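You operate a simulated robot arm through the tools that you are given. There is no shell and no other tool. Be economical: measure what you need, move in short steps, check, and stop when the job is done.

You are at the controls of a simulated robot arm. One attempt, no reset.

JOB
Take the mouse and put it on the notebook. Then fetch the orange cube and set it on top of the travel cup on the top of the side desk. Then stack the 4 cm riser from the clear end of the small goods bench on top of the 6 cm riser. The order counts.

It is judged by the outcome, as a careful person would: the job done as asked, and still so three seconds after it is handed in. It fails if anything else is knocked over, pushed out of place, dropped, spilled or broken.

ROBOT AND FRAMES
A 6-joint arm with a two-finger gripper on a trunk, on a base that drives. Base frame: it is fixed to the floor where the robot stands at the start and does not move with it; the origin is under the middle of the robot, x ahead of it, y to its left, z up; the surface under the hand at the start is at about z = 860. Lengths are in mm, angles in rad, forces in N, time in s.
It reaches about 1298 mm from its shoulder. Its first joint turns from -2.601 to 2.601 rad. Places, roughly: travel cup [2500, -3250, 750]. Payload 1.57 kg.
The TCP is the grasp point between the finger pads, 21 mm short of the fingertips. In the tool frame z runs along the fingers and y along their closing line. Largest opening 70 mm; the body of the gripper starts 50 mm behind the TCP.
Orientation is that of the tool frame in the base frame, as a unit quaternion [w, x, y, z]. With the fingers straight down and closing along the base's y, the tool's x points along the base's -x, its y along +y and its z along -z.

CONTROLS
- The arm moves only by the tool send_rows. Its argument "increments" is a list of rows, each a list of 7 numbers: the shift along the base's x, y, z in mm, then the turn, a rotation vector about the base's x, y, z in degrees, then the gripper command, from -1 (shut) to 1 (fully open), values between in proportion. In form: [[dx, dy, dz, rx, ry, rz, grip], ...]. A call has 1 to 12 rows; each row is the pose to reach, as a shift and turn from the pose commanded when the call began. Each row takes 0.2 s and may step no farther than 50 mm and 0.15 rad from the row before; otherwise, or with a gripper value out of range, the whole call is refused. A pose out of reach is approached as far as the arm can. The call stops where the force on the tool passes 40 N (or 10 N more than at its start, if that is more) or the arm is blocked; 0.2 s more then pass. Each finger halts on what it meets, pressing with about 30 N; the grip force reading is that of the motor and also rises with nothing between the fingers. The clock runs only during rows and for 0.2 s after the last one: add rows that repeat a pose to give the fingers time. It gives the time, the measured TCP pose, the force on the tool (base axes), the opening and the grip force at its end, in the units of the frame above (readings bear some noise), with the torque about the TCP (base axes, N m) and any sound that the robot's microphone picked up.
- Cameras (640 x 400 px; columns grow to the right, rows downward): "scene" is now at [21.4, 199.1, 1820.4]; the picture's right is [0.30, -0.96, 0.00], its down [-0.82, -0.25, -0.52] and it looks along [0.50, 0.15, -0.85] (base axes); focal length 280 px, centre (320, 200). "wrist" rides on the gripper at [79, 4, -81] in the tool frame; the picture's right is [-0.05, 1.00, 0.00], its down [-0.67, -0.04, -0.74] and it looks along [-0.74, -0.04, 0.67] (tool axes); focal length 256 px, centre (320, 200). There is no depth. A picture from a camera that has moved, and an enlarged one, comes with that camera's place and axes in the base frame and with its lens. The place of the scene camera against the robot may be out by one fixed shift of up to 12 mm in any direction.
- camera(camera): a new picture of that camera. No time passes.
- move_column(by): slides the trunk up (or, below 0, down) by that many mm; the arm and the scene camera ride with it, the base frame stays. It gives what a move gives, with no picture.
- base_move(legs): drives the robot by 1 to 6 legs, each [ahead, turn to the left] in mm and rad, along the robot's own axes; the way and the turn of a leg run together, so that a leg with both is an arc; at most 1500 mm and 3.142 rad a leg. The arm and the cameras ride along, it lands a little off, and it stops where it bumps. It gives what a move gives.
- pan_tilt(pan, tilt): turns the head with the scene camera to pan (to the left, within 2.705 rad either way) and tilt (down, from -0.506 to 1.204), counted from straight ahead of the robot. It gives what a move gives.
- inspect(camera, box): a new picture of the part [left, top, right, bottom] of that camera's present view, enlarged. No time passes.
- job_done(): hands the job in; it is judged then, once.

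Go step by step. Nothing tells you exact positions but the pictures and the camera data: compare them with the known pose of the tool, close in by small moves and look again before you grip or let go. The budget is 165 turns and 112 pictures, counting those below and the enlarged ones. Unless the task says otherwise, let go and move clear before handing in, and close with one line.

The tools are called after ">>>" as a command line: name --pt "numbers of a row" for each row, then --argument value for the rest, lists and objects as JSON in quotes. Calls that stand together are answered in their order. send_rows: Moves the arm, as the interface text tells. Its arguments: {"type":"object","properties":{"increments":{"type":"array","items":{"type":"array","items":{"type":"number"}}}},"required":["increments"]} The other tools are called the same way: move_column (by) slides the trunk up or down; base_move (legs) drives the base; pan_tilt (pan, tilt) turns the head that bears the scene camera; camera (camera) takes a picture; inspect (camera, box) takes an enlarged picture of a part of a camera's view; job_done () hands the job in.

At the start:

```text
clock: 0.0
ee_pos: [221.2, 651.7, 1177.3]
orientation: [0.0, -0.004, 1.0, 0.0]
contact_force: [-0.4, -0.1, -0.1]
torque: [0.01, 0.01, -0.02]
opening: 69.9
finger_force: 0.0
trunk travel left (down, up): [-860.0, 110.0]
robot x, y, heading: [-0.5, 4.2, -0.003]
head pan, tilt: [0.3, 1.023]
```

scene: 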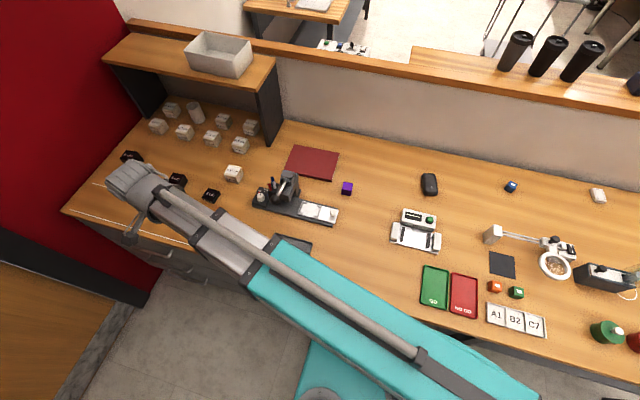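
wrist: 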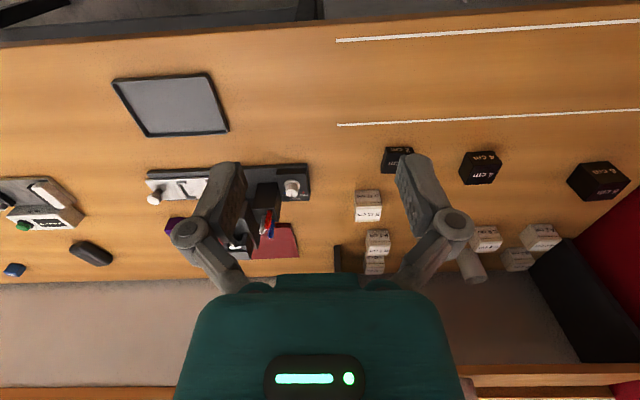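

I see a bench with a dark mouse-like object near pixel (429,184), a red notebook near (313,162), orange cube near (494,286), and black risers at the left. I'll look closer at these first.

>>> inspect --camera "scene" --box '[260, 130, 460, 255]'

>>> inspect --camera "wrist" --box '[330, 90, 640, 284]'

>>> inspect --camera "scene" --box '[440, 170, 640, 295]'

```text
3.20 times, centred on (360, 192) of scene
camera zoom: at [21.4, 199.1, 1820.4], right [0.3, -0.96, 0.0], down [-0.82, -0.25, -0.52], along [0.5, 0.15, -0.85], focal length 897 px, centre (192, 224)
```

zoom: 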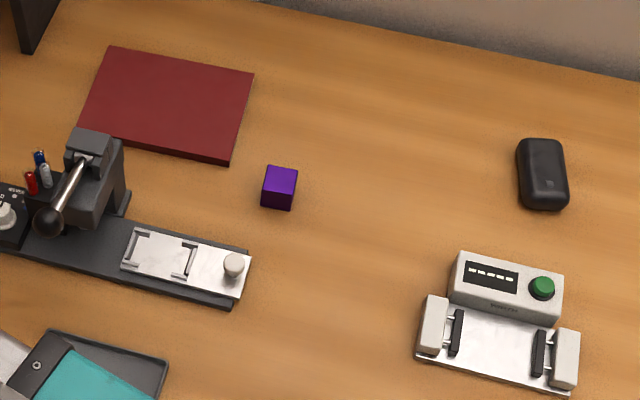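

```text
2.06 times, centred on (485, 187) of wrist
camera zoom: at [142.0, 654.8, 1260.4], right [0.04, 1.0, 0.0], down [0.67, -0.03, 0.74], along [0.74, -0.03, -0.67], focal length 528 px, centre (-20, 227)
```

zoom: 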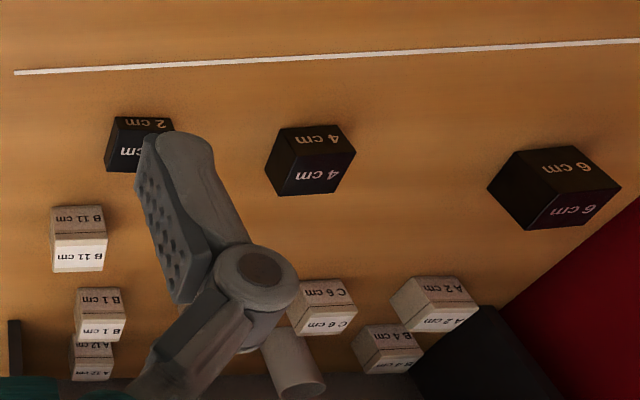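

```text
3.20 times, centred on (540, 232) of scene
camera zoom: at [21.4, 199.1, 1820.4], right [0.3, -0.96, 0.0], down [-0.82, -0.25, -0.52], along [0.5, 0.15, -0.85], focal length 897 px, centre (-384, 96)
```

zoom: 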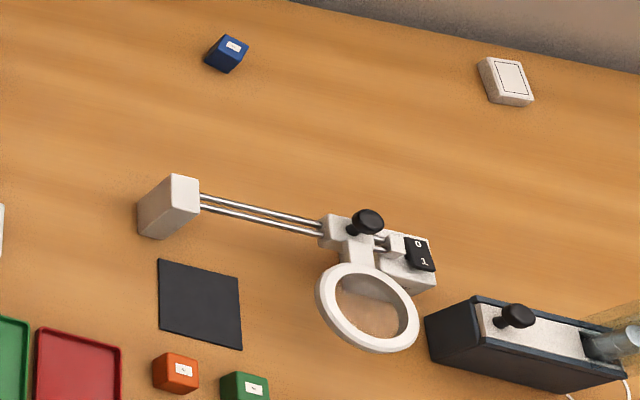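

The mouse sits at about (767,-35), the notebook centre at about (751,456), and the risers 2/4/6 cm are at the left. I'll carry the hand high towards the mouse and look with the wrist camera.

>>> send_rows --pt "20 -40 0 0 0 0 1" --pt "40 -80 0 0 0 0 1" --pt "60 -120 0 0 0 0 1" --pt "80 -160 0 0 0 0 1" --pt "100 -200 0 0 0 0 1" --pt "120 -240 0 0 0 0 1" --pt "140 -280 0 0 0 0 1" --pt "160 -320 0 0 0 0 1" --pt "180 -360 0 0 0 0 1" --pt "200 -400 0 0 0 0 1" --pt "220 -440 0 0 0 0 1" --pt "240 -480 0 0 0 0 1"

>>> send_rows --pt "20 -40 -10 0 0 0 1" --pt "40 -80 -20 0 0 0 1" --pt "60 -120 -30 0 0 0 1" --pt "80 -160 -40 0 0 0 1" --pt "100 -190 -50 0 0 0 1" --pt "140 -207 -60 0 0 0 1"

>>> camera --camera "wrist"

>>> camera --camera "scene"

```text
clock: 2.6
ee_pos: [500.4, 188.2, 1176.9]
orientation: [-0.001, -0.004, 1.0, 0.001]
contact_force: [0.2, 0.0, -0.1]
torque: [0.03, -0.01, -0.02]
opening: 70.0
finger_force: 0.0
out of reach, approached as far as the arm can: row 8, 9, 10, 11, 12
trunk travel left (down, up): [-860.0, 110.0]
robot x, y, heading: [-0.4, 1.1, 0.003]
head pan, tilt: [0.3, 1.023]
```

```text
clock: 4.0
ee_pos: [644.2, -20.3, 1177.6]
orientation: [-0.002, -0.005, 1.0, -0.001]
contact_force: [0.5, 0.0, -0.4]
torque: [0.0, 0.01, 0.01]
opening: 69.9
finger_force: 0.1
out of reach, approached as far as the arm can: row 1, 2, 3, 4, 5, 6
trunk travel left (down, up): [-860.0, 110.0]
robot x, y, heading: [-0.8, -2.1, 0.002]
head pan, tilt: [0.3, 1.023]
```

```text
106 pictures are left
camera wrist: at [565.0, -16.7, 1259.9], right [0.04, 1.0, 0.0], down [0.67, -0.03, 0.74], along [0.74, -0.03, -0.67], focal length 256 px, centre (320, 200)
```

wrist: 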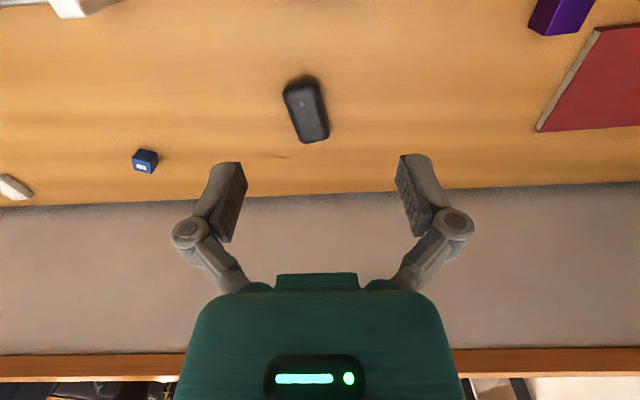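

```text
105 pictures are left
camera scene: at [22.9, 198.7, 1820.4], right [0.3, -0.96, 0.0], down [-0.82, -0.25, -0.52], along [0.5, 0.15, -0.85], focal length 280 px, centre (320, 200)
```

scene: 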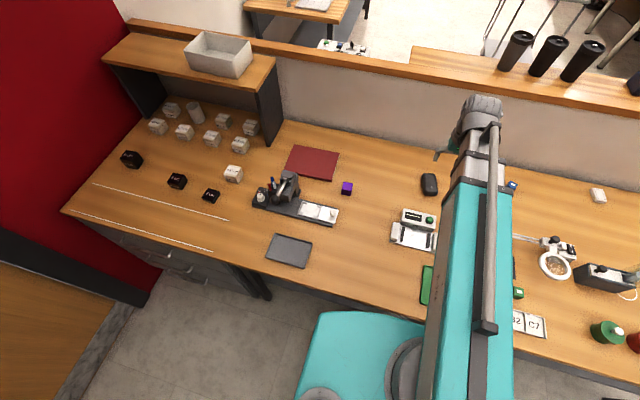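

The mouse is near (767,-47) with its long axis turned about 8° from x; the hand was too close to the body for the commanded pose. I'll move out over it, lower, and turn the hand 8°.

>>> send_rows --pt "40 -5 10 0 0 4 1" --pt "80 -8 0 0 0 8 1" --pt "110 -10 -30 0 0 8 1" --pt "130 -10 -60 0 0 8 1" --pt "130 -10 -100 0 0 8 1"

>>> camera --camera "wrist"

```text
clock: 5.2
ee_pos: [771.9, -29.9, 1178.3]
orientation: [0.0, -0.074, 0.997, 0.0]
contact_force: [0.6, -0.7, 0.5]
torque: [-0.01, 0.03, 0.01]
opening: 69.8
finger_force: 0.0
out of reach, approached as far as the arm can: row 1, 3, 4, 5
trunk travel left (down, up): [-860.0, 110.0]
robot x, y, heading: [-2.2, -0.4, -0.001]
head pan, tilt: [0.3, 1.023]
```

```text
104 pictures are left
camera wrist: at [694.0, -36.8, 1260.5], right [-0.1, 1.0, 0.0], down [0.66, 0.06, 0.74], along [0.74, 0.07, -0.67], focal length 256 px, centre (320, 200)
```

wrist: 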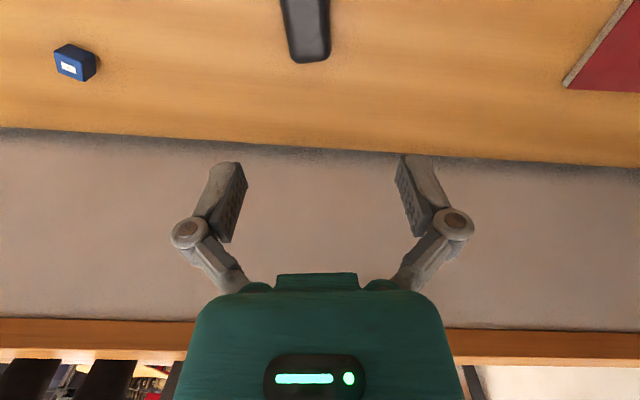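

The arm cannot point down lower at this trunk height, so I'll lower the trunk by 150 mm.

>>> move_column --by -150

>>> camera --camera "wrist"

>>> camera --camera "scene"

```text
clock: 7.0
ee_pos: [772.4, -29.3, 1028.6]
orientation: [0.0, -0.074, 0.997, 0.0]
contact_force: [-0.5, -0.6, 0.0]
torque: [0.02, -0.01, 0.0]
opening: 70.1
finger_force: 0.0
trunk travel left (down, up): [-710.0, 260.0]
robot x, y, heading: [2.3, 1.8, 0.003]
head pan, tilt: [0.3, 1.023]
```

```text
103 pictures are left
camera wrist: at [694.0, -36.9, 1110.4], right [-0.1, 1.0, 0.0], down [0.66, 0.06, 0.74], along [0.74, 0.07, -0.67], focal length 256 px, centre (320, 200)
```

wrist: 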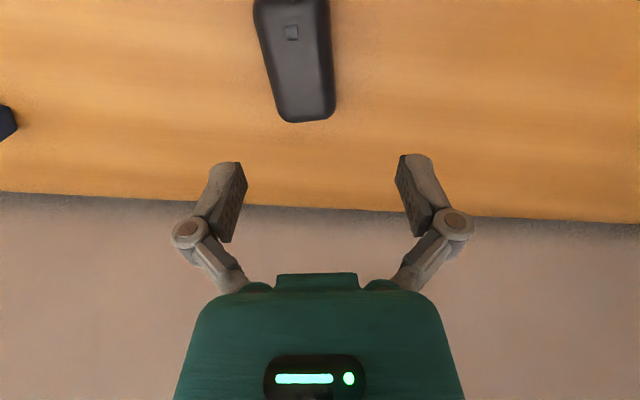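

```text
102 pictures are left
camera scene: at [21.6, 199.0, 1670.5], right [0.29, -0.96, 0.0], down [-0.82, -0.25, -0.52], along [0.5, 0.15, -0.85], focal length 280 px, centre (320, 200)
```

scene: 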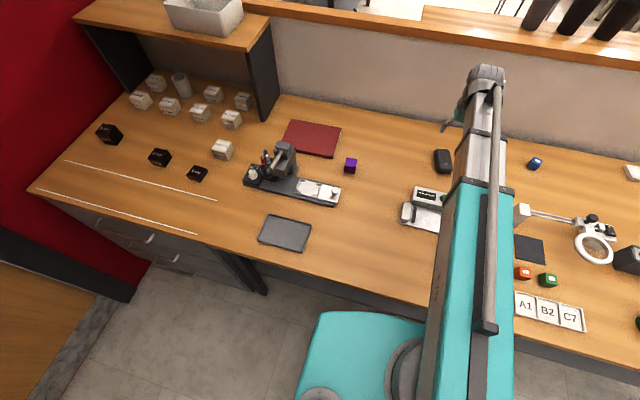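

The hand is over the mouse, which is at about (770,-48) with axis turned about 12°. I'll try small alignment and descend using the trunk.

>>> send_rows --pt "0 -9 0 0 0 3.5 1" --pt "-2 -18 0 0 0 3.5 1" --pt "-2 -18 -15 0 0 3.5 1"

>>> move_column --by -80

>>> camera --camera "wrist"

```text
clock: 7.8
ee_pos: [769.6, -47.4, 1028.2]
orientation: [0.0, -0.105, 0.995, 0.0]
contact_force: [-0.3, 0.7, -0.5]
torque: [0.0, 0.0, 0.01]
opening: 70.4
finger_force: 0.1
out of reach, approached as far as the arm can: row 3
trunk travel left (down, up): [-710.0, 260.0]
robot x, y, heading: [0.8, 0.8, -0.005]
head pan, tilt: [0.3, 1.023]
```

```text
clock: 8.9
ee_pos: [769.9, -47.0, 948.3]
orientation: [0.0, -0.104, 0.995, 0.001]
contact_force: [-0.1, 0.1, -0.2]
torque: [0.02, -0.02, 0.01]
opening: 69.8
finger_force: 0.1
trunk travel left (down, up): [-630.0, 340.0]
robot x, y, heading: [-1.6, 2.7, -0.001]
head pan, tilt: [0.3, 1.023]
```

```text
101 pictures are left
camera wrist: at [692.5, -59.5, 1030.4], right [-0.16, 0.99, 0.0], down [0.66, 0.1, 0.74], along [0.74, 0.12, -0.67], focal length 256 px, centre (320, 200)
```

wrist: 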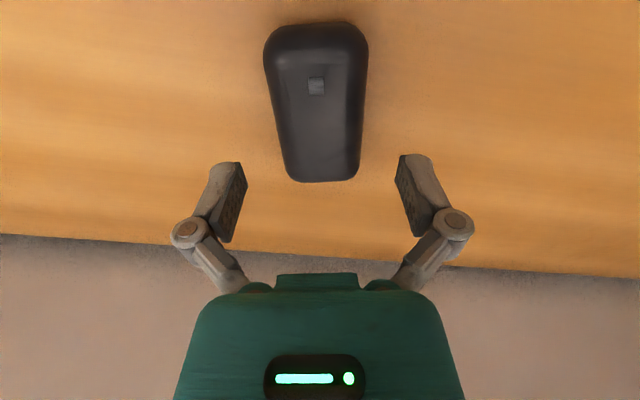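

The mouse is well centred between the fingers. Shift 8 mm forward and lower to gripping height.

>>> send_rows --pt "8 0 0 0 0 0 1"

>>> move_column --by -45

>>> camera --camera "wrist"

```text
clock: 9.3
ee_pos: [778.1, -46.5, 949.9]
orientation: [0.0, -0.104, 0.995, 0.0]
contact_force: [-0.4, -0.3, -0.7]
torque: [-0.01, 0.0, 0.0]
opening: 69.9
finger_force: 0.0
trunk travel left (down, up): [-630.0, 340.0]
robot x, y, heading: [-2.0, 0.6, 0.001]
head pan, tilt: [0.3, 1.023]
```

```text
clock: 10.2
ee_pos: [778.3, -46.9, 903.5]
orientation: [0.0, -0.104, 0.995, 0.0]
contact_force: [0.1, 0.0, -0.2]
torque: [0.01, -0.01, 0.03]
opening: 70.0
finger_force: 0.1
trunk travel left (down, up): [-585.0, 385.0]
robot x, y, heading: [0.1, 2.2, 0.001]
head pan, tilt: [0.3, 1.023]
```

```text
100 pictures are left
camera wrist: at [701.0, -59.5, 985.4], right [-0.16, 0.99, 0.0], down [0.66, 0.1, 0.74], along [0.74, 0.12, -0.67], focal length 256 px, centre (320, 200)
```

wrist: 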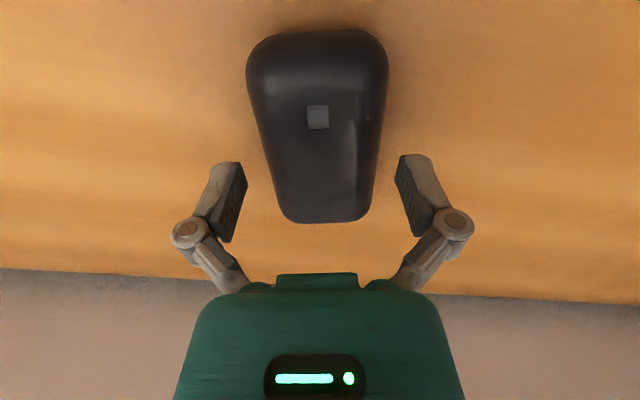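

Still centred; lower the last 16 mm and close.

>>> move_column --by -16

>>> send_rows --pt "0 0 0 0 0 0 -1" --pt "0 0 0 0 0 0 -1" --pt "0 0 0 0 0 0 -1" --pt "0 0 0 0 0 0 -1"

>>> camera --camera "wrist"

```text
clock: 10.8
ee_pos: [779.4, -46.9, 887.8]
orientation: [-0.001, -0.104, 0.995, -0.001]
contact_force: [-0.5, 1.0, 1.4]
torque: [-0.03, 0.01, 0.01]
opening: 70.1
finger_force: 0.2
trunk travel left (down, up): [-569.0, 401.0]
robot x, y, heading: [1.3, -3.3, -0.003]
head pan, tilt: [0.3, 1.023]
```

```text
clock: 11.8
ee_pos: [778.8, -46.4, 887.1]
orientation: [-0.001, -0.105, 0.994, 0.0]
contact_force: [0.9, -0.1, 5.5]
torque: [0.11, 0.06, 0.0]
opening: 57.2
finger_force: 30.1
trunk travel left (down, up): [-569.0, 401.0]
robot x, y, heading: [-1.0, 1.0, -0.003]
head pan, tilt: [0.3, 1.023]
```

```text
99 pictures are left
camera wrist: at [700.9, -59.5, 969.6], right [-0.16, 0.99, 0.0], down [0.66, 0.1, 0.75], along [0.74, 0.12, -0.67], focal length 256 px, centre (320, 200)
```

wrist: 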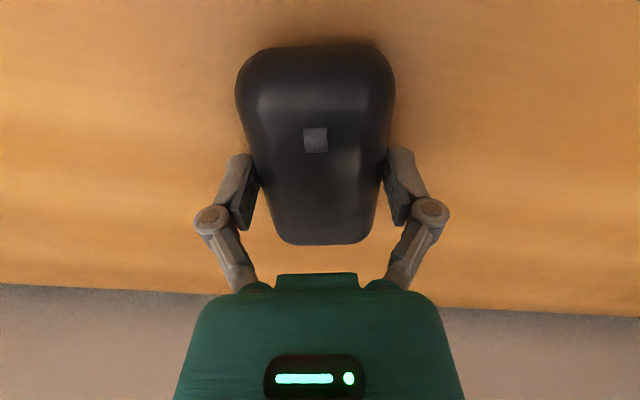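

The mouse is gripped (57 mm). Lift it and carry it to above the notebook.

>>> move_column --by 170

>>> send_rows --pt "0 45 0 0 0 0 -1" --pt "0 90 0 0 0 0 -1" --pt "0 135 0 0 0 0 -1" --pt "0 180 0 0 0 0 -1" --pt "0 225 0 0 0 0 -1" --pt "0 270 0 0 0 0 -1" --pt "0 315 0 0 0 0 -1" --pt "0 360 0 0 0 0 -1" --pt "-5 405 0 0 0 0 -1" --pt "-10 450 0 0 0 0 -1" --pt "-20 490 0 0 0 0 -1" --pt "-20 490 0 0 0 0 -1"

>>> camera --camera "wrist"

>>> camera --camera "scene"

```text
clock: 13.8
ee_pos: [778.6, -47.6, 1056.6]
orientation: [0.0, -0.105, 0.995, 0.0]
contact_force: [0.1, 0.1, -1.0]
torque: [-0.02, 0.01, -0.01]
opening: 57.0
finger_force: 29.5
trunk travel left (down, up): [-739.0, 231.0]
robot x, y, heading: [-1.1, 1.2, -0.005]
head pan, tilt: [0.3, 1.023]
```

```text
clock: 16.4
ee_pos: [759.1, 443.2, 1058.4]
orientation: [0.0, -0.105, 0.994, -0.001]
contact_force: [-0.2, -0.6, -0.3]
torque: [-0.01, -0.02, 0.03]
opening: 57.3
finger_force: 30.1
trunk travel left (down, up): [-739.0, 231.0]
robot x, y, heading: [0.4, -2.8, -0.005]
head pan, tilt: [0.3, 1.023]
```

```text
98 pictures are left
camera wrist: at [680.8, 431.0, 1139.2], right [-0.15, 0.99, 0.0], down [0.66, 0.1, 0.74], along [0.74, 0.12, -0.67], focal length 256 px, centre (320, 200)
```

wrist: 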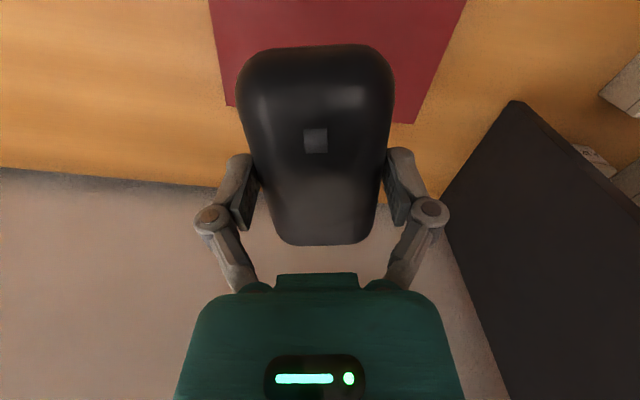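

```text
97 pictures are left
camera scene: at [21.6, 199.5, 1699.4], right [0.29, -0.96, 0.0], down [-0.82, -0.25, -0.52], along [0.5, 0.15, -0.85], focal length 280 px, centre (320, 200)
```

scene: 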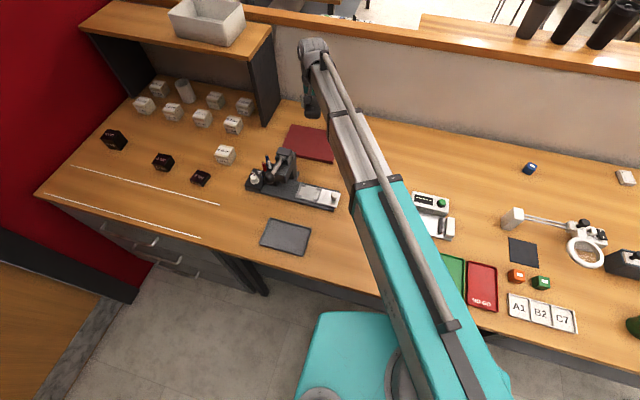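

The notebook spans about y 353–567 with its centre at (757,458). Shift +15 in y, then lower in steps.

>>> send_rows --pt "-2 15 0 0 0 0 -1"

>>> move_column --by -140

>>> camera --camera "wrist"

>>> camera --camera "scene"

```text
clock: 16.8
ee_pos: [755.5, 459.0, 1057.2]
orientation: [0.0, -0.106, 0.994, -0.001]
contact_force: [0.1, 0.4, -0.9]
torque: [-0.01, 0.02, 0.0]
opening: 57.3
finger_force: 29.8
trunk travel left (down, up): [-739.0, 231.0]
robot x, y, heading: [2.1, 2.6, -0.004]
head pan, tilt: [0.3, 1.023]
```

```text
clock: 18.4
ee_pos: [756.8, 458.7, 917.9]
orientation: [0.0, -0.105, 0.994, 0.0]
contact_force: [-0.5, -0.3, -0.6]
torque: [0.0, 0.02, 0.03]
opening: 57.0
finger_force: 29.8
trunk travel left (down, up): [-599.0, 371.0]
robot x, y, heading: [-1.1, 5.1, -0.003]
head pan, tilt: [0.3, 1.023]
```

```text
96 pictures are left
camera wrist: at [678.7, 445.6, 999.3], right [-0.16, 0.99, 0.0], down [0.66, 0.1, 0.74], along [0.74, 0.12, -0.67], focal length 256 px, centre (320, 200)
```

wrist: 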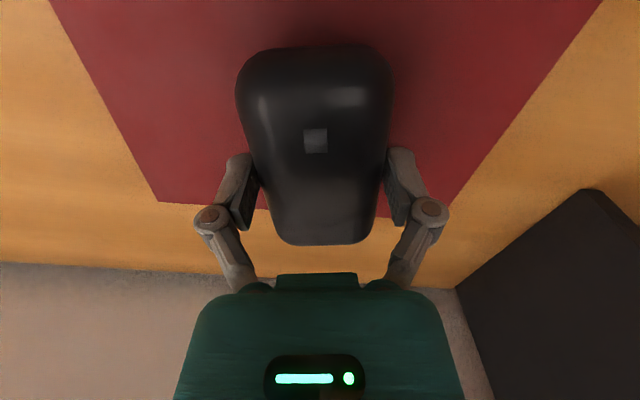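

```text
95 pictures are left
camera scene: at [21.7, 199.1, 1559.5], right [0.3, -0.96, 0.0], down [-0.82, -0.25, -0.52], along [0.5, 0.15, -0.85], focal length 280 px, centre (320, 200)
```

scene: 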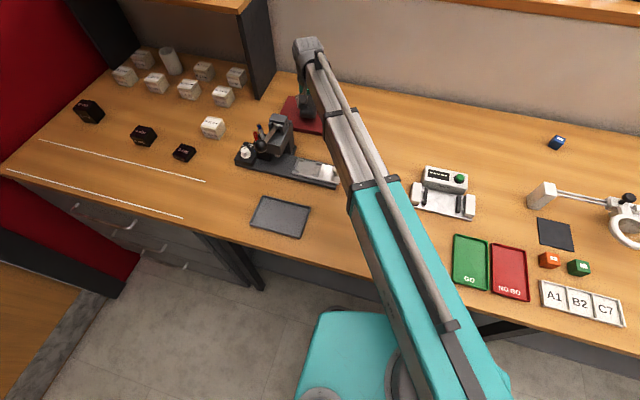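

Mouse is over the notebook. Lower gently in small steps until contact.

>>> move_column --by -12

>>> move_column --by -4

>>> move_column --by -3

```text
clock: 19.0
ee_pos: [755.7, 457.4, 905.7]
orientation: [0.0, -0.104, 0.995, -0.001]
contact_force: [0.5, -0.3, -0.3]
torque: [0.0, -0.01, 0.01]
opening: 57.0
finger_force: 30.3
trunk travel left (down, up): [-587.0, 383.0]
robot x, y, heading: [1.1, 3.4, 0.001]
head pan, tilt: [0.3, 1.023]
```

```text
clock: 19.6
ee_pos: [755.8, 458.2, 902.2]
orientation: [0.0, -0.105, 0.994, 0.001]
contact_force: [6.3, 3.2, 21.6]
torque: [0.09, -0.13, -0.01]
opening: 57.2
finger_force: 30.1
trunk travel left (down, up): [-583.0, 387.0]
robot x, y, heading: [-2.9, -1.0, -0.001]
head pan, tilt: [0.3, 1.023]
```

```text
clock: 20.1
ee_pos: [756.0, 458.3, 900.0]
orientation: [0.0, -0.104, 0.995, -0.001]
contact_force: [2.7, 2.8, 20.3]
torque: [0.1, -0.02, 0.01]
opening: 57.1
finger_force: 29.6
trunk travel left (down, up): [-580.0, 390.0]
robot x, y, heading: [-1.5, -0.1, -0.004]
head pan, tilt: [0.3, 1.023]
```

Contact is felt at about z = 901, so the mouse rests on the notebook. Open, then rise clear.

>>> send_rows --pt "0 0 0 0 0 0 0.85" --pt "0 0 0 0 0 0 1" --pt "0 0 0 0 0 0 1"

>>> move_column --by 150

>>> camera --camera "wrist"

>>> camera --camera "scene"

```text
clock: 20.9
ee_pos: [756.1, 457.9, 898.5]
orientation: [0.0, -0.105, 0.994, 0.0]
contact_force: [-0.2, 0.3, -0.6]
torque: [0.02, -0.01, 0.0]
opening: 69.9
finger_force: 0.1
trunk travel left (down, up): [-580.0, 390.0]
robot x, y, heading: [2.0, -0.4, 0.002]
head pan, tilt: [0.3, 1.023]
```

```text
clock: 22.6
ee_pos: [756.5, 458.0, 1047.5]
orientation: [0.001, -0.105, 0.995, 0.0]
contact_force: [0.2, -0.5, 0.9]
torque: [0.02, -0.01, -0.01]
opening: 69.9
finger_force: 0.1
trunk travel left (down, up): [-730.0, 240.0]
robot x, y, heading: [2.1, 1.0, -0.009]
head pan, tilt: [0.3, 1.023]
```

```text
94 pictures are left
camera wrist: at [678.8, 445.7, 1130.2], right [-0.16, 0.99, 0.0], down [0.66, 0.1, 0.74], along [0.74, 0.12, -0.67], focal length 256 px, centre (320, 200)
```

wrist: 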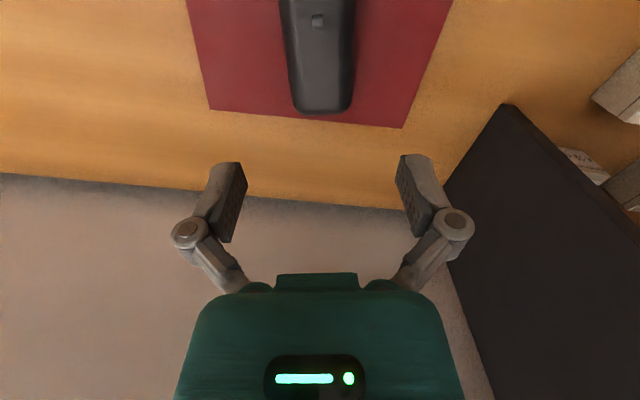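

```text
93 pictures are left
camera scene: at [21.8, 199.2, 1690.4], right [0.3, -0.96, 0.0], down [-0.82, -0.25, -0.52], along [0.5, 0.15, -0.85], focal length 280 px, centre (320, 200)
```

scene: 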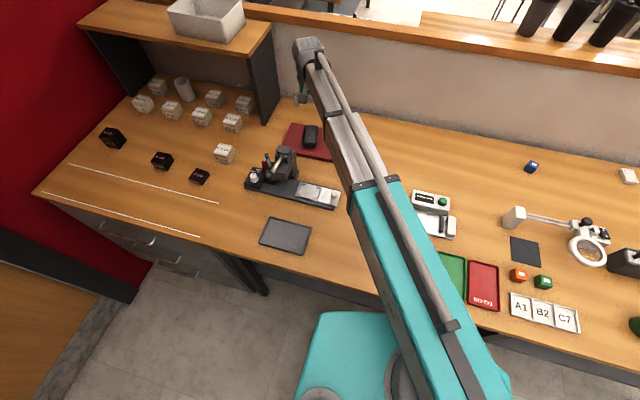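

The mouse rests on the notebook. Next the orange cube at about (417,-290), which is too near the body for a downward hand, so I'll swing the arm over and look behind before backing up.

>>> move_column --by 110

>>> send_rows --pt "0 -48 0 0 0 -1 1" --pt "0 -96 0 0 0 -2 1" --pt "0 -144 0 0 0 -3 1" --pt "0 -192 0 0 0 -4 1" --pt "0 -240 0 0 0 -5 1" --pt "0 -288 0 0 0 -6 1" --pt "0 -336 0 0 0 -7 1" --pt "0 -384 0 0 0 -8 1" --pt "0 -432 0 0 0 -9 1" --pt "0 -480 0 0 0 -10 1" --pt "0 -528 0 0 0 -11 1" --pt "0 -576 0 0 0 -12 1"

>>> send_rows --pt "0 -48 0 0 0 0 1" --pt "0 -96 0 0 0 0 1" --pt "-10 -144 0 0 0 0 1"

>>> pan_tilt --pan 2.7 --tilt 0.6

>>> camera --camera "scene"

```text
clock: 24.0
ee_pos: [756.5, 458.8, 1157.9]
orientation: [-0.001, -0.105, 0.994, 0.0]
contact_force: [-0.7, -0.4, 0.4]
torque: [0.01, -0.01, 0.0]
opening: 70.1
finger_force: 0.1
trunk travel left (down, up): [-840.0, 130.0]
robot x, y, heading: [1.2, 2.8, 0.0]
head pan, tilt: [0.3, 1.023]
```

```text
clock: 26.6
ee_pos: [757.5, -122.8, 1159.6]
orientation: [0.0, 0.0, 1.0, 0.0]
contact_force: [-1.2, -0.9, -0.5]
torque: [0.0, 0.03, 0.02]
opening: 70.0
finger_force: 0.1
out of reach, approached as far as the arm can: row 8
trunk travel left (down, up): [-840.0, 130.0]
robot x, y, heading: [-1.4, 0.1, -0.006]
head pan, tilt: [0.3, 1.023]
```

```text
clock: 27.4
ee_pos: [748.9, -263.9, 1158.4]
orientation: [0.0, -0.001, 1.0, -0.001]
contact_force: [0.0, -0.2, -0.1]
torque: [-0.03, 0.02, -0.02]
opening: 70.0
finger_force: 0.0
trunk travel left (down, up): [-840.0, 130.0]
robot x, y, heading: [2.2, 3.7, 0.005]
head pan, tilt: [0.3, 1.023]
```

```text
clock: 29.6
ee_pos: [749.2, -263.5, 1158.4]
orientation: [0.0, 0.0, 1.0, 0.0]
contact_force: [0.0, 0.9, -0.2]
torque: [0.01, 0.02, 0.03]
opening: 70.1
finger_force: 0.0
trunk travel left (down, up): [-840.0, 130.0]
robot x, y, heading: [-0.0, 7.3, 0.005]
head pan, tilt: [2.7, 0.6]
```

```text
92 pictures are left
camera scene: at [-123.3, 216.8, 1834.1], right [0.43, 0.9, 0.0], down [0.51, -0.24, -0.83], along [-0.75, 0.35, -0.56], focal length 280 px, centre (320, 200)
```

scene: 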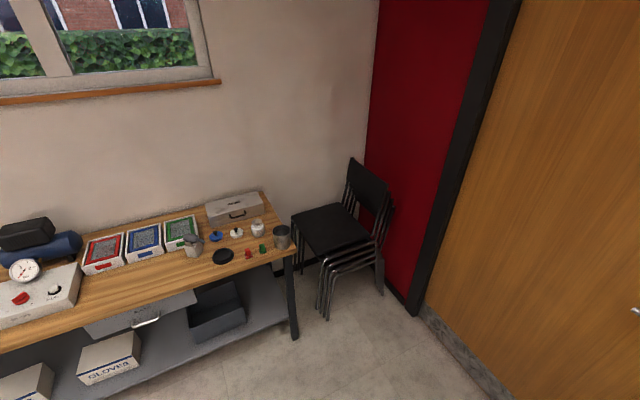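

Behind there is another bench with its edge at about x = -1150, leaving room to back 300 mm. Let me survey the rest of the room first.

>>> pan_tilt --pan -2.6 --tilt 0.5

>>> camera --camera "scene"

>>> pan_tilt --pan -1.2 --tilt 0.4

>>> camera --camera "scene"

>>> pan_tilt --pan -0.2 --tilt 0.35

>>> camera --camera "scene"

```text
clock: 33.8
ee_pos: [748.2, -263.2, 1157.5]
orientation: [0.0, 0.0, 1.0, 0.0]
contact_force: [0.3, 0.0, 0.1]
torque: [-0.03, 0.02, -0.01]
opening: 69.9
finger_force: 0.0
trunk travel left (down, up): [-840.0, 130.0]
robot x, y, heading: [1.0, 4.3, -0.001]
head pan, tilt: [-2.601, 0.499]
```

```text
91 pictures are left
camera scene: at [-121.5, 132.1, 1843.2], right [-0.51, 0.86, 0.0], down [0.41, 0.25, -0.88], along [-0.75, -0.45, -0.48], focal length 280 px, centre (320, 200)
```

scene: 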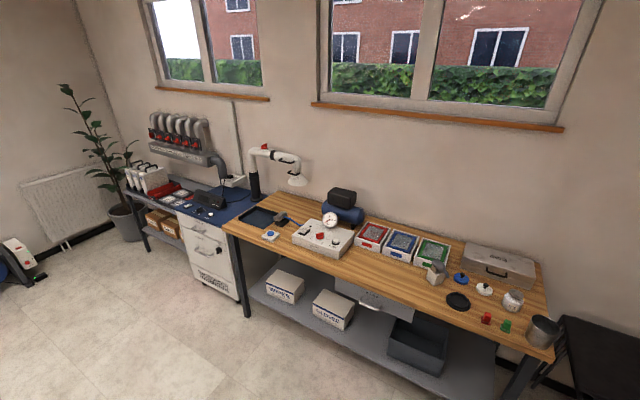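

```text
clock: 35.3
ee_pos: [749.4, -263.4, 1159.3]
orientation: [0.0, 0.0, 1.0, 0.0]
contact_force: [-0.3, 0.1, 0.3]
torque: [-0.01, -0.05, 0.0]
opening: 69.9
finger_force: 0.0
trunk travel left (down, up): [-840.0, 130.0]
robot x, y, heading: [-1.1, 0.8, -0.008]
head pan, tilt: [-1.201, 0.4]
```

```text
90 pictures are left
camera scene: at [-10.1, 92.4, 1852.3], right [-0.93, -0.36, 0.0], down [-0.14, 0.36, -0.92], along [0.33, -0.86, -0.39], focal length 280 px, centre (320, 200)
```

scene: 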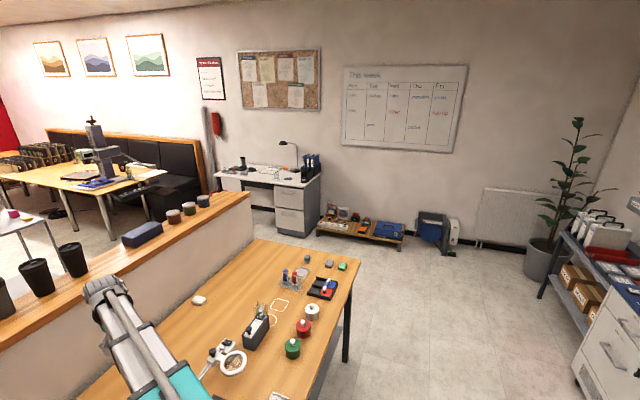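

```text
clock: 36.6
ee_pos: [748.6, -263.8, 1158.0]
orientation: [0.0, 0.001, 1.0, 0.0]
contact_force: [0.4, 0.1, -0.3]
torque: [-0.02, -0.02, 0.01]
opening: 70.0
finger_force: 0.2
trunk travel left (down, up): [-840.0, 130.0]
robot x, y, heading: [-6.0, 0.7, 0.001]
head pan, tilt: [-0.201, 0.351]
```

```text
89 pictures are left
camera scene: at [47.8, 160.1, 1856.8], right [-0.2, -0.98, 0.0], down [-0.34, 0.07, -0.94], along [0.92, -0.19, -0.34], focal length 280 px, centre (320, 200)
```

scene: 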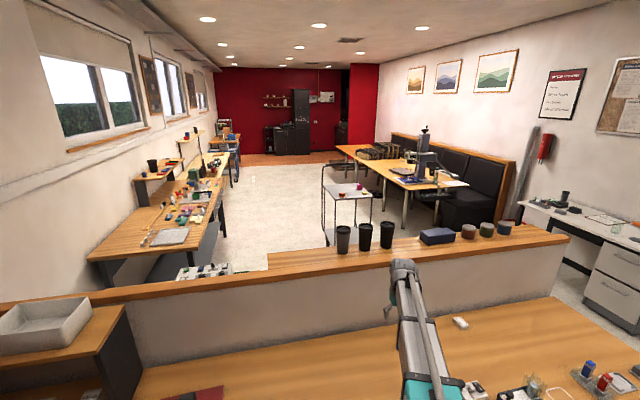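

I'll inspect the far benches and the side desk for risers and the cup.

>>> inspect --camera "scene" --box '[80, 110, 260, 280]'

>>> inspect --camera "scene" --box '[320, 130, 480, 230]'

>>> inspect --camera "scene" --box '[520, 170, 640, 250]'

```text
2.35 times, centred on (170, 195) of scene
camera zoom: at [47.8, 160.1, 1856.8], right [-0.2, -0.98, 0.0], down [-0.34, 0.07, -0.94], along [0.92, -0.19, -0.34], focal length 659 px, centre (673, 212)
```

zoom: 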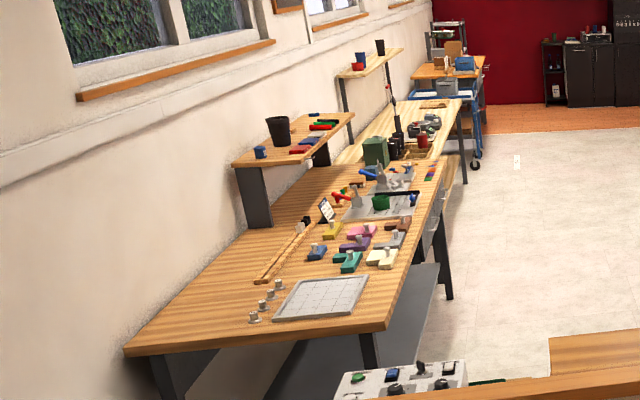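

```text
4.00 times, centred on (400, 180) of scene
camera zoom: at [47.8, 160.1, 1856.8], right [-0.2, -0.98, 0.0], down [-0.34, 0.07, -0.94], along [0.92, -0.19, -0.34], focal length 1121 px, centre (0, 280)
```

zoom: 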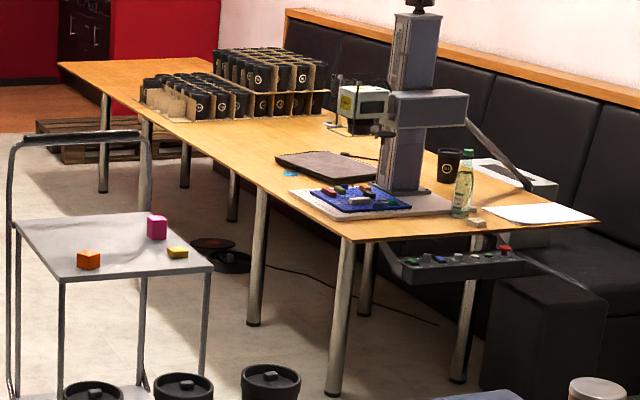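

```text
5.00 times, centred on (580, 210) of scene
camera zoom: at [47.8, 160.1, 1856.8], right [-0.2, -0.98, 0.0], down [-0.34, 0.07, -0.94], along [0.92, -0.19, -0.34], focal length 1401 px, centre (-980, 150)
```

zoom: 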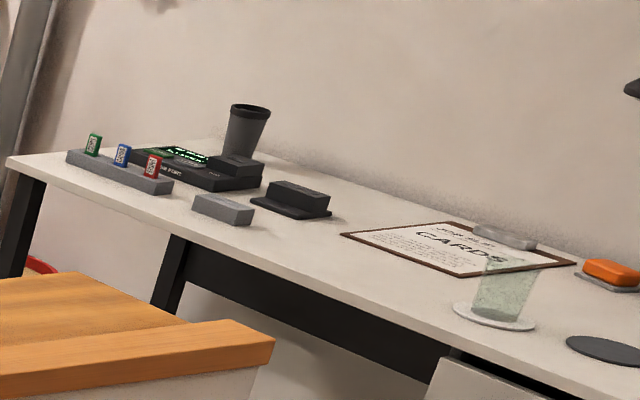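

There is a second orange block on a trolley, so I need to tell which is the "orange cube". Zooming more.

>>> inspect --camera "scene" --box '[320, 176, 376, 211]'

>>> pan_tilt --pan -0.6 --tilt 1.0

>>> camera --camera "scene"

```text
11.43 times, centred on (348, 194) of scene
camera zoom: at [47.8, 160.1, 1856.8], right [-0.2, -0.98, 0.0], down [-0.34, 0.07, -0.94], along [0.92, -0.19, -0.34], focal length 3203 px, centre (0, 274)
```

zoom: 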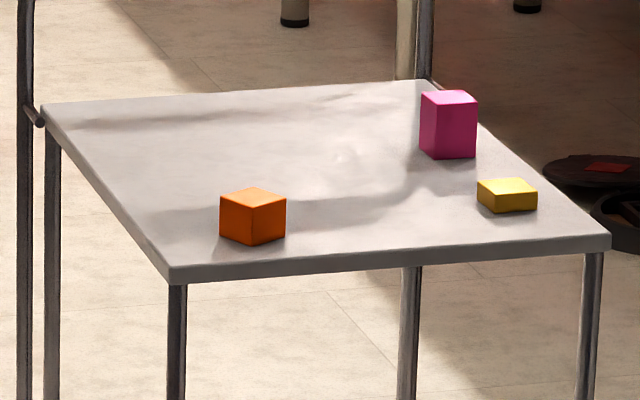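

```text
clock: 37.6
ee_pos: [748.9, -263.8, 1157.3]
orientation: [0.001, 0.001, 1.0, 0.001]
contact_force: [0.5, 0.3, 0.2]
torque: [0.02, 0.0, 0.0]
opening: 69.7
finger_force: 0.1
trunk travel left (down, up): [-840.0, 130.0]
robot x, y, heading: [1.4, -0.9, -0.004]
head pan, tilt: [-0.6, 1.0]
```

```text
84 pictures are left
camera scene: at [14.1, 139.5, 1802.1], right [-0.57, -0.82, 0.0], down [-0.69, 0.48, -0.54], along [0.45, -0.31, -0.84], focal length 280 px, centre (320, 200)
```

scene: 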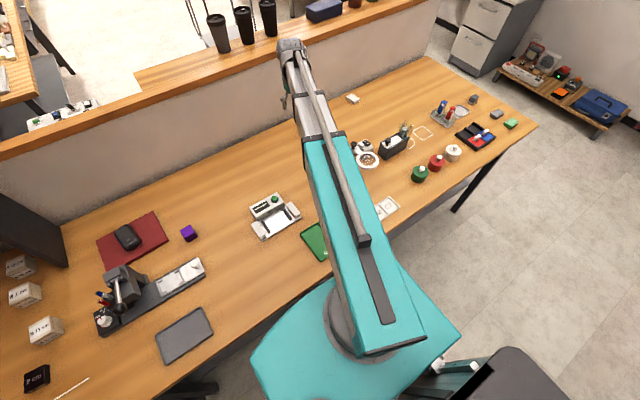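

The trolley cube is plain; the bench one carries a label. Since only the cup's place is listed as remote, the bench one is likely meant, but I'll check closely; I back up 350 mm to reach and see it.

>>> base_move --legs '[[-360, 0]]'

>>> camera --camera "wrist"

>>> pan_tilt --pan -0.2 --tilt 0.7

>>> camera --camera "scene"

```text
clock: 40.3
ee_pos: [384.9, -269.3, 1158.6]
orientation: [0.0, 0.004, 1.0, 0.0]
contact_force: [-0.1, 0.1, -0.3]
torque: [0.0, -0.04, 0.01]
opening: 70.2
finger_force: 0.1
trunk travel left (down, up): [-840.0, 130.0]
robot x, y, heading: [-357.7, 2.9, -0.009]
head pan, tilt: [-0.6, 1.0]
```

```text
83 pictures are left
camera wrist: at [306.8, -264.5, 1240.6], right [0.06, 1.0, 0.0], down [0.67, -0.04, 0.74], along [0.74, -0.05, -0.67], focal length 256 px, centre (320, 200)
```

wrist: 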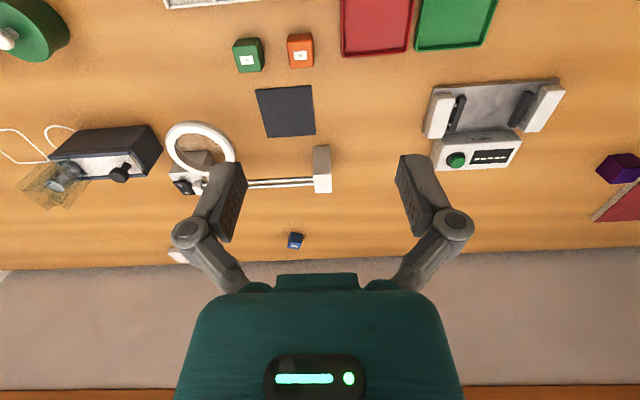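

```text
clock: 41.2
ee_pos: [385.0, -269.4, 1158.4]
orientation: [0.0, 0.004, 1.0, 0.0]
contact_force: [0.9, 0.5, -0.9]
torque: [0.0, 0.0, 0.04]
opening: 70.0
finger_force: 0.1
trunk travel left (down, up): [-840.0, 130.0]
robot x, y, heading: [-360.3, 6.4, -0.015]
head pan, tilt: [-0.201, 0.7]
```

```text
82 pictures are left
camera scene: at [-319.0, 163.2, 1825.4], right [-0.21, -0.98, 0.0], down [-0.63, 0.14, -0.76], along [0.75, -0.16, -0.64], focal length 280 px, centre (320, 200)
```

scene: 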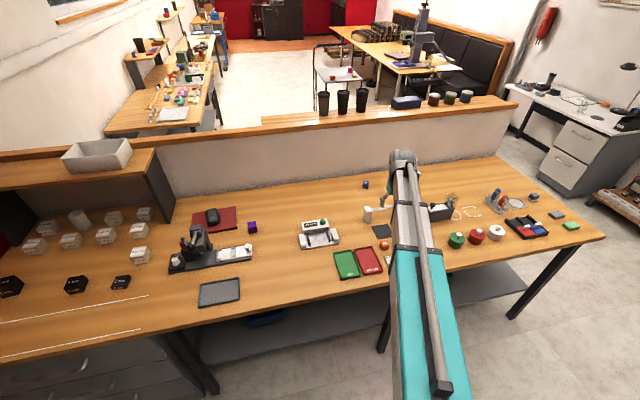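

>>> inspect --camera "wrist" --box '[220, 20, 340, 95]'

>>> inspect --camera "scene" --box '[0, 180, 200, 305]'

```text
5.33 times, centred on (280, 58) of wrist
camera zoom: at [307.2, -264.5, 1240.3], right [0.06, 1.0, 0.0], down [0.67, -0.04, 0.74], along [0.74, -0.05, -0.67], focal length 1365 px, centre (533, 960)
```

zoom: 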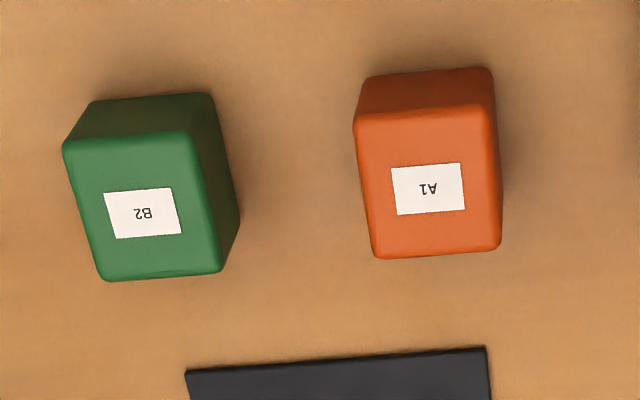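

```text
3.20 times, centred on (100, 242) of scene
camera zoom: at [-319.0, 163.2, 1825.4], right [-0.21, -0.98, 0.0], down [-0.63, 0.14, -0.76], along [0.75, -0.16, -0.64], focal length 897 px, centre (1024, 64)
```

zoom: 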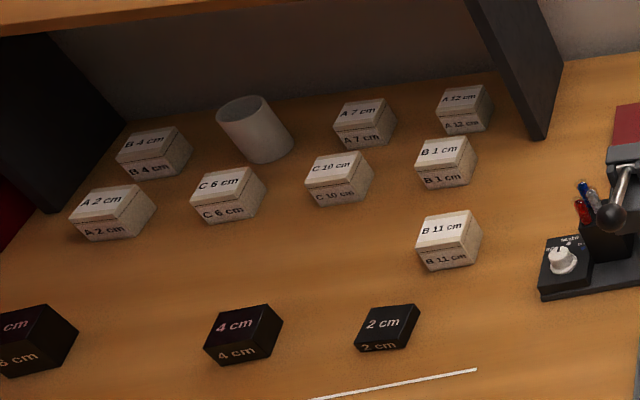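

The bench's A1 orange block is a ~30 mm cube. Before deciding, I'll check the other benches for another riser or orange cube to interpret "small goods bench".

>>> pan_tilt --pan -2.7 --tilt 0.6

>>> inspect --camera "scene" --box '[200, 130, 440, 280]'

>>> inspect --camera "scene" --box '[400, 180, 640, 330]'

>>> inspect --camera "scene" --box '[0, 80, 240, 230]'

```text
clock: 43.5
ee_pos: [385.6, -269.3, 1158.2]
orientation: [0.001, 0.005, 1.0, 0.0]
contact_force: [-0.4, 0.2, -0.5]
torque: [0.02, 0.01, -0.01]
opening: 70.1
finger_force: 0.1
trunk travel left (down, up): [-840.0, 130.0]
robot x, y, heading: [-355.1, 1.3, -0.013]
head pan, tilt: [-2.7, 0.6]
```

```text
2.67 times, centred on (320, 205) of scene
camera zoom: at [-482.4, 144.1, 1834.1], right [-0.42, 0.91, 0.0], down [0.51, 0.24, -0.83], along [-0.75, -0.34, -0.56], focal length 747 px, centre (320, 187)
```

zoom: 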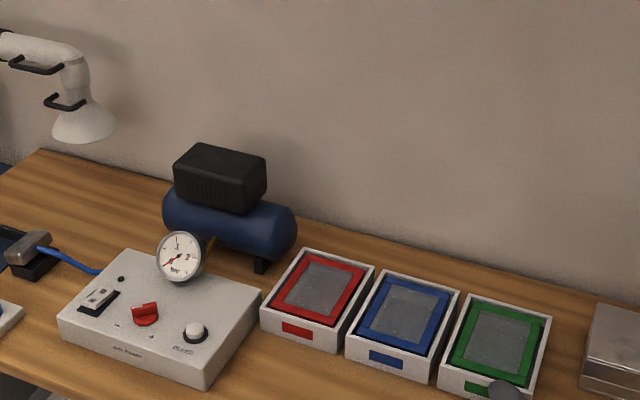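

```text
2.67 times, centred on (520, 255) of scene
camera zoom: at [-482.4, 144.1, 1834.1], right [-0.42, 0.91, 0.0], down [0.51, 0.24, -0.83], along [-0.75, -0.34, -0.56], focal length 747 px, centre (-213, 53)
```

zoom: 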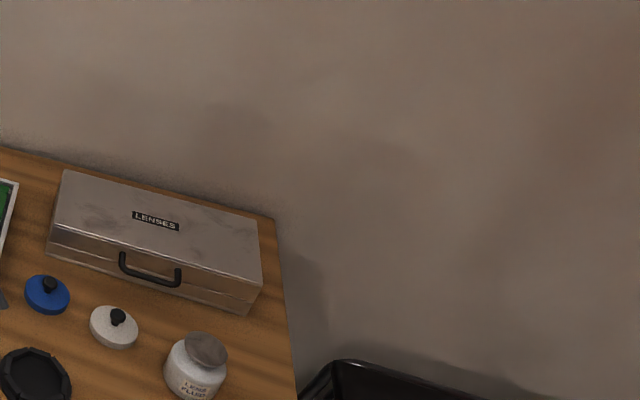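

```text
2.67 times, centred on (120, 155) of scene
camera zoom: at [-482.4, 144.1, 1834.1], right [-0.42, 0.91, 0.0], down [0.51, 0.24, -0.83], along [-0.75, -0.34, -0.56], focal length 747 px, centre (853, 320)
```

zoom: 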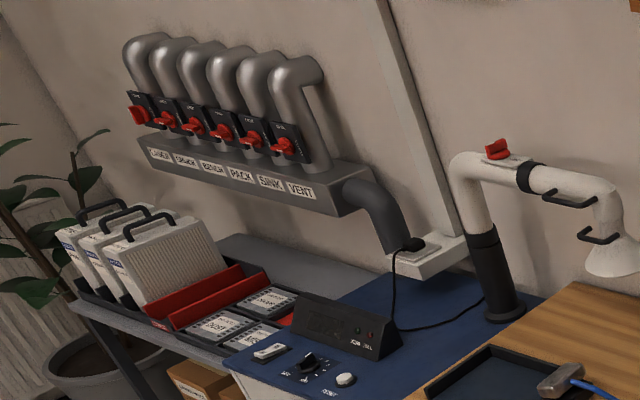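

No other risers exist, so this is the small goods bench, and I take the orange cube A1 here at about (421,-298), with edges square to the axes. I'll position above it with a 46 mm opening and lower.

>>> send_rows --pt "18 -15 0 0 0 0 0.3" --pt "35 -29 0 0 0 0.0 0.3" --pt "35 -29 0 0 0 0.0 0.3"

>>> move_column --by -170

>>> camera --camera "wrist"

```text
clock: 44.3
ee_pos: [422.3, -299.2, 1158.5]
orientation: [0.0, 0.005, 1.0, 0.001]
contact_force: [0.1, 0.0, -0.1]
torque: [0.02, 0.0, 0.01]
opening: 45.4
finger_force: 0.0
trunk travel left (down, up): [-840.0, 130.0]
robot x, y, heading: [-360.0, 1.7, -0.009]
head pan, tilt: [-2.7, 0.6]
```

```text
clock: 46.2
ee_pos: [422.4, -298.5, 987.5]
orientation: [0.001, 0.005, 1.0, 0.0]
contact_force: [0.0, 0.2, -0.5]
torque: [0.0, -0.01, -0.01]
opening: 45.5
finger_force: 0.1
trunk travel left (down, up): [-670.0, 300.0]
robot x, y, heading: [-360.0, 4.2, -0.011]
head pan, tilt: [-2.7, 0.6]
```

```text
76 pictures are left
camera wrist: at [343.1, -294.2, 1070.4], right [0.06, 1.0, 0.0], down [0.67, -0.04, 0.74], along [0.74, -0.05, -0.67], focal length 256 px, centre (320, 200)
```

wrist: 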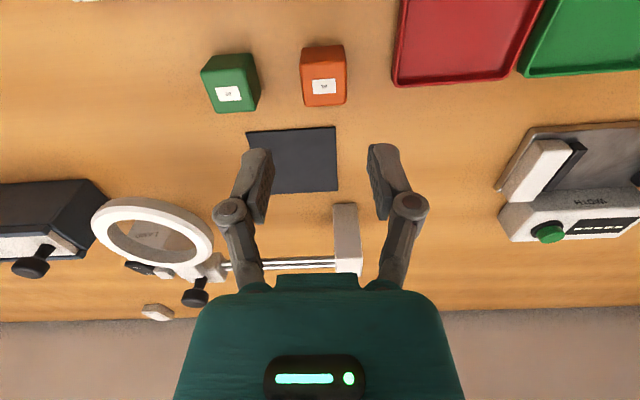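

The cube is aligned at (423,-297). Lower most of the way and check.

>>> send_rows --pt "1 1.5 0 0 0 0 0.3"

>>> move_column --by -70

>>> camera --camera "wrist"

```text
clock: 46.6
ee_pos: [422.6, -297.4, 988.0]
orientation: [-0.001, 0.005, 1.0, 0.0]
contact_force: [-0.3, 0.2, 0.2]
torque: [-0.02, 0.01, -0.01]
opening: 45.6
finger_force: 0.0
trunk travel left (down, up): [-670.0, 300.0]
robot x, y, heading: [-357.1, 0.9, -0.009]
head pan, tilt: [-2.7, 0.6]
```

```text
clock: 47.7
ee_pos: [423.1, -297.9, 918.2]
orientation: [0.0, 0.005, 1.0, 0.0]
contact_force: [0.3, 0.0, 0.8]
torque: [0.01, 0.01, -0.01]
opening: 45.4
finger_force: 0.0
trunk travel left (down, up): [-600.0, 370.0]
robot x, y, heading: [-362.1, 6.8, -0.011]
head pan, tilt: [-2.7, 0.6]
```

```text
75 pictures are left
camera wrist: at [344.2, -293.1, 1000.4], right [0.06, 1.0, 0.0], down [0.67, -0.04, 0.74], along [0.74, -0.05, -0.67], focal length 256 px, centre (320, 200)
```

wrist: 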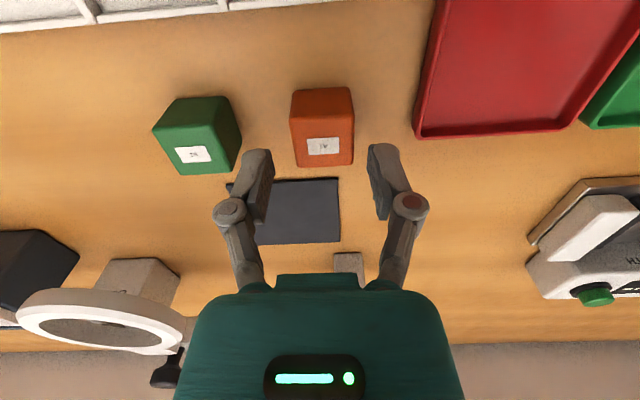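

Clear of the green cube by about 6 mm; narrow slightly, lower the last 34 mm and grip.

>>> send_rows --pt "0 1 0 0 0 0 0.2" --pt "0 1 0 0 0 0 0.2"

>>> move_column --by -34

>>> send_rows --pt "0 0 0 0 0 0 -1" --pt "0 0 0 0 0 0 -1" --pt "0 0 0 0 0 0 -1" --pt "0 0 0 0 0 0 -1"

>>> camera --camera "wrist"

```text
clock: 48.3
ee_pos: [422.2, -296.6, 917.6]
orientation: [0.001, 0.004, 1.0, 0.0]
contact_force: [0.2, -0.1, 0.4]
torque: [0.0, -0.03, 0.0]
opening: 42.0
finger_force: 0.0
trunk travel left (down, up): [-600.0, 370.0]
robot x, y, heading: [-359.6, 7.1, -0.008]
head pan, tilt: [-2.7, 0.6]
```

```text
clock: 49.0
ee_pos: [423.1, -295.3, 884.6]
orientation: [0.0, 0.004, 1.0, -0.001]
contact_force: [0.6, 0.1, -1.0]
torque: [0.0, -0.04, 0.0]
opening: 42.1
finger_force: 0.0
trunk travel left (down, up): [-566.0, 404.0]
robot x, y, heading: [-358.6, 7.5, -0.008]
head pan, tilt: [-2.7, 0.6]
```

```text
clock: 50.0
ee_pos: [423.3, -296.4, 885.5]
orientation: [0.0, 0.005, 1.0, 0.0]
contact_force: [0.9, -0.9, 1.9]
torque: [0.01, 0.0, -0.02]
opening: 30.4
finger_force: 29.7
trunk travel left (down, up): [-566.0, 404.0]
robot x, y, heading: [-361.1, 2.3, -0.009]
head pan, tilt: [-2.7, 0.6]
```

```text
74 pictures are left
camera wrist: at [344.4, -291.9, 966.5], right [0.06, 1.0, 0.0], down [0.67, -0.04, 0.74], along [0.74, -0.05, -0.67], focal length 256 px, centre (320, 200)
```

wrist: 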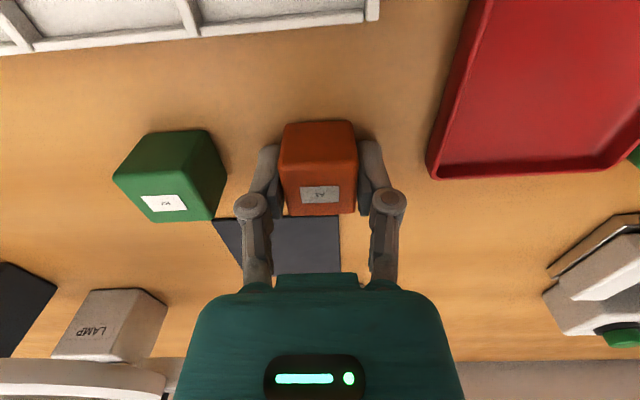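

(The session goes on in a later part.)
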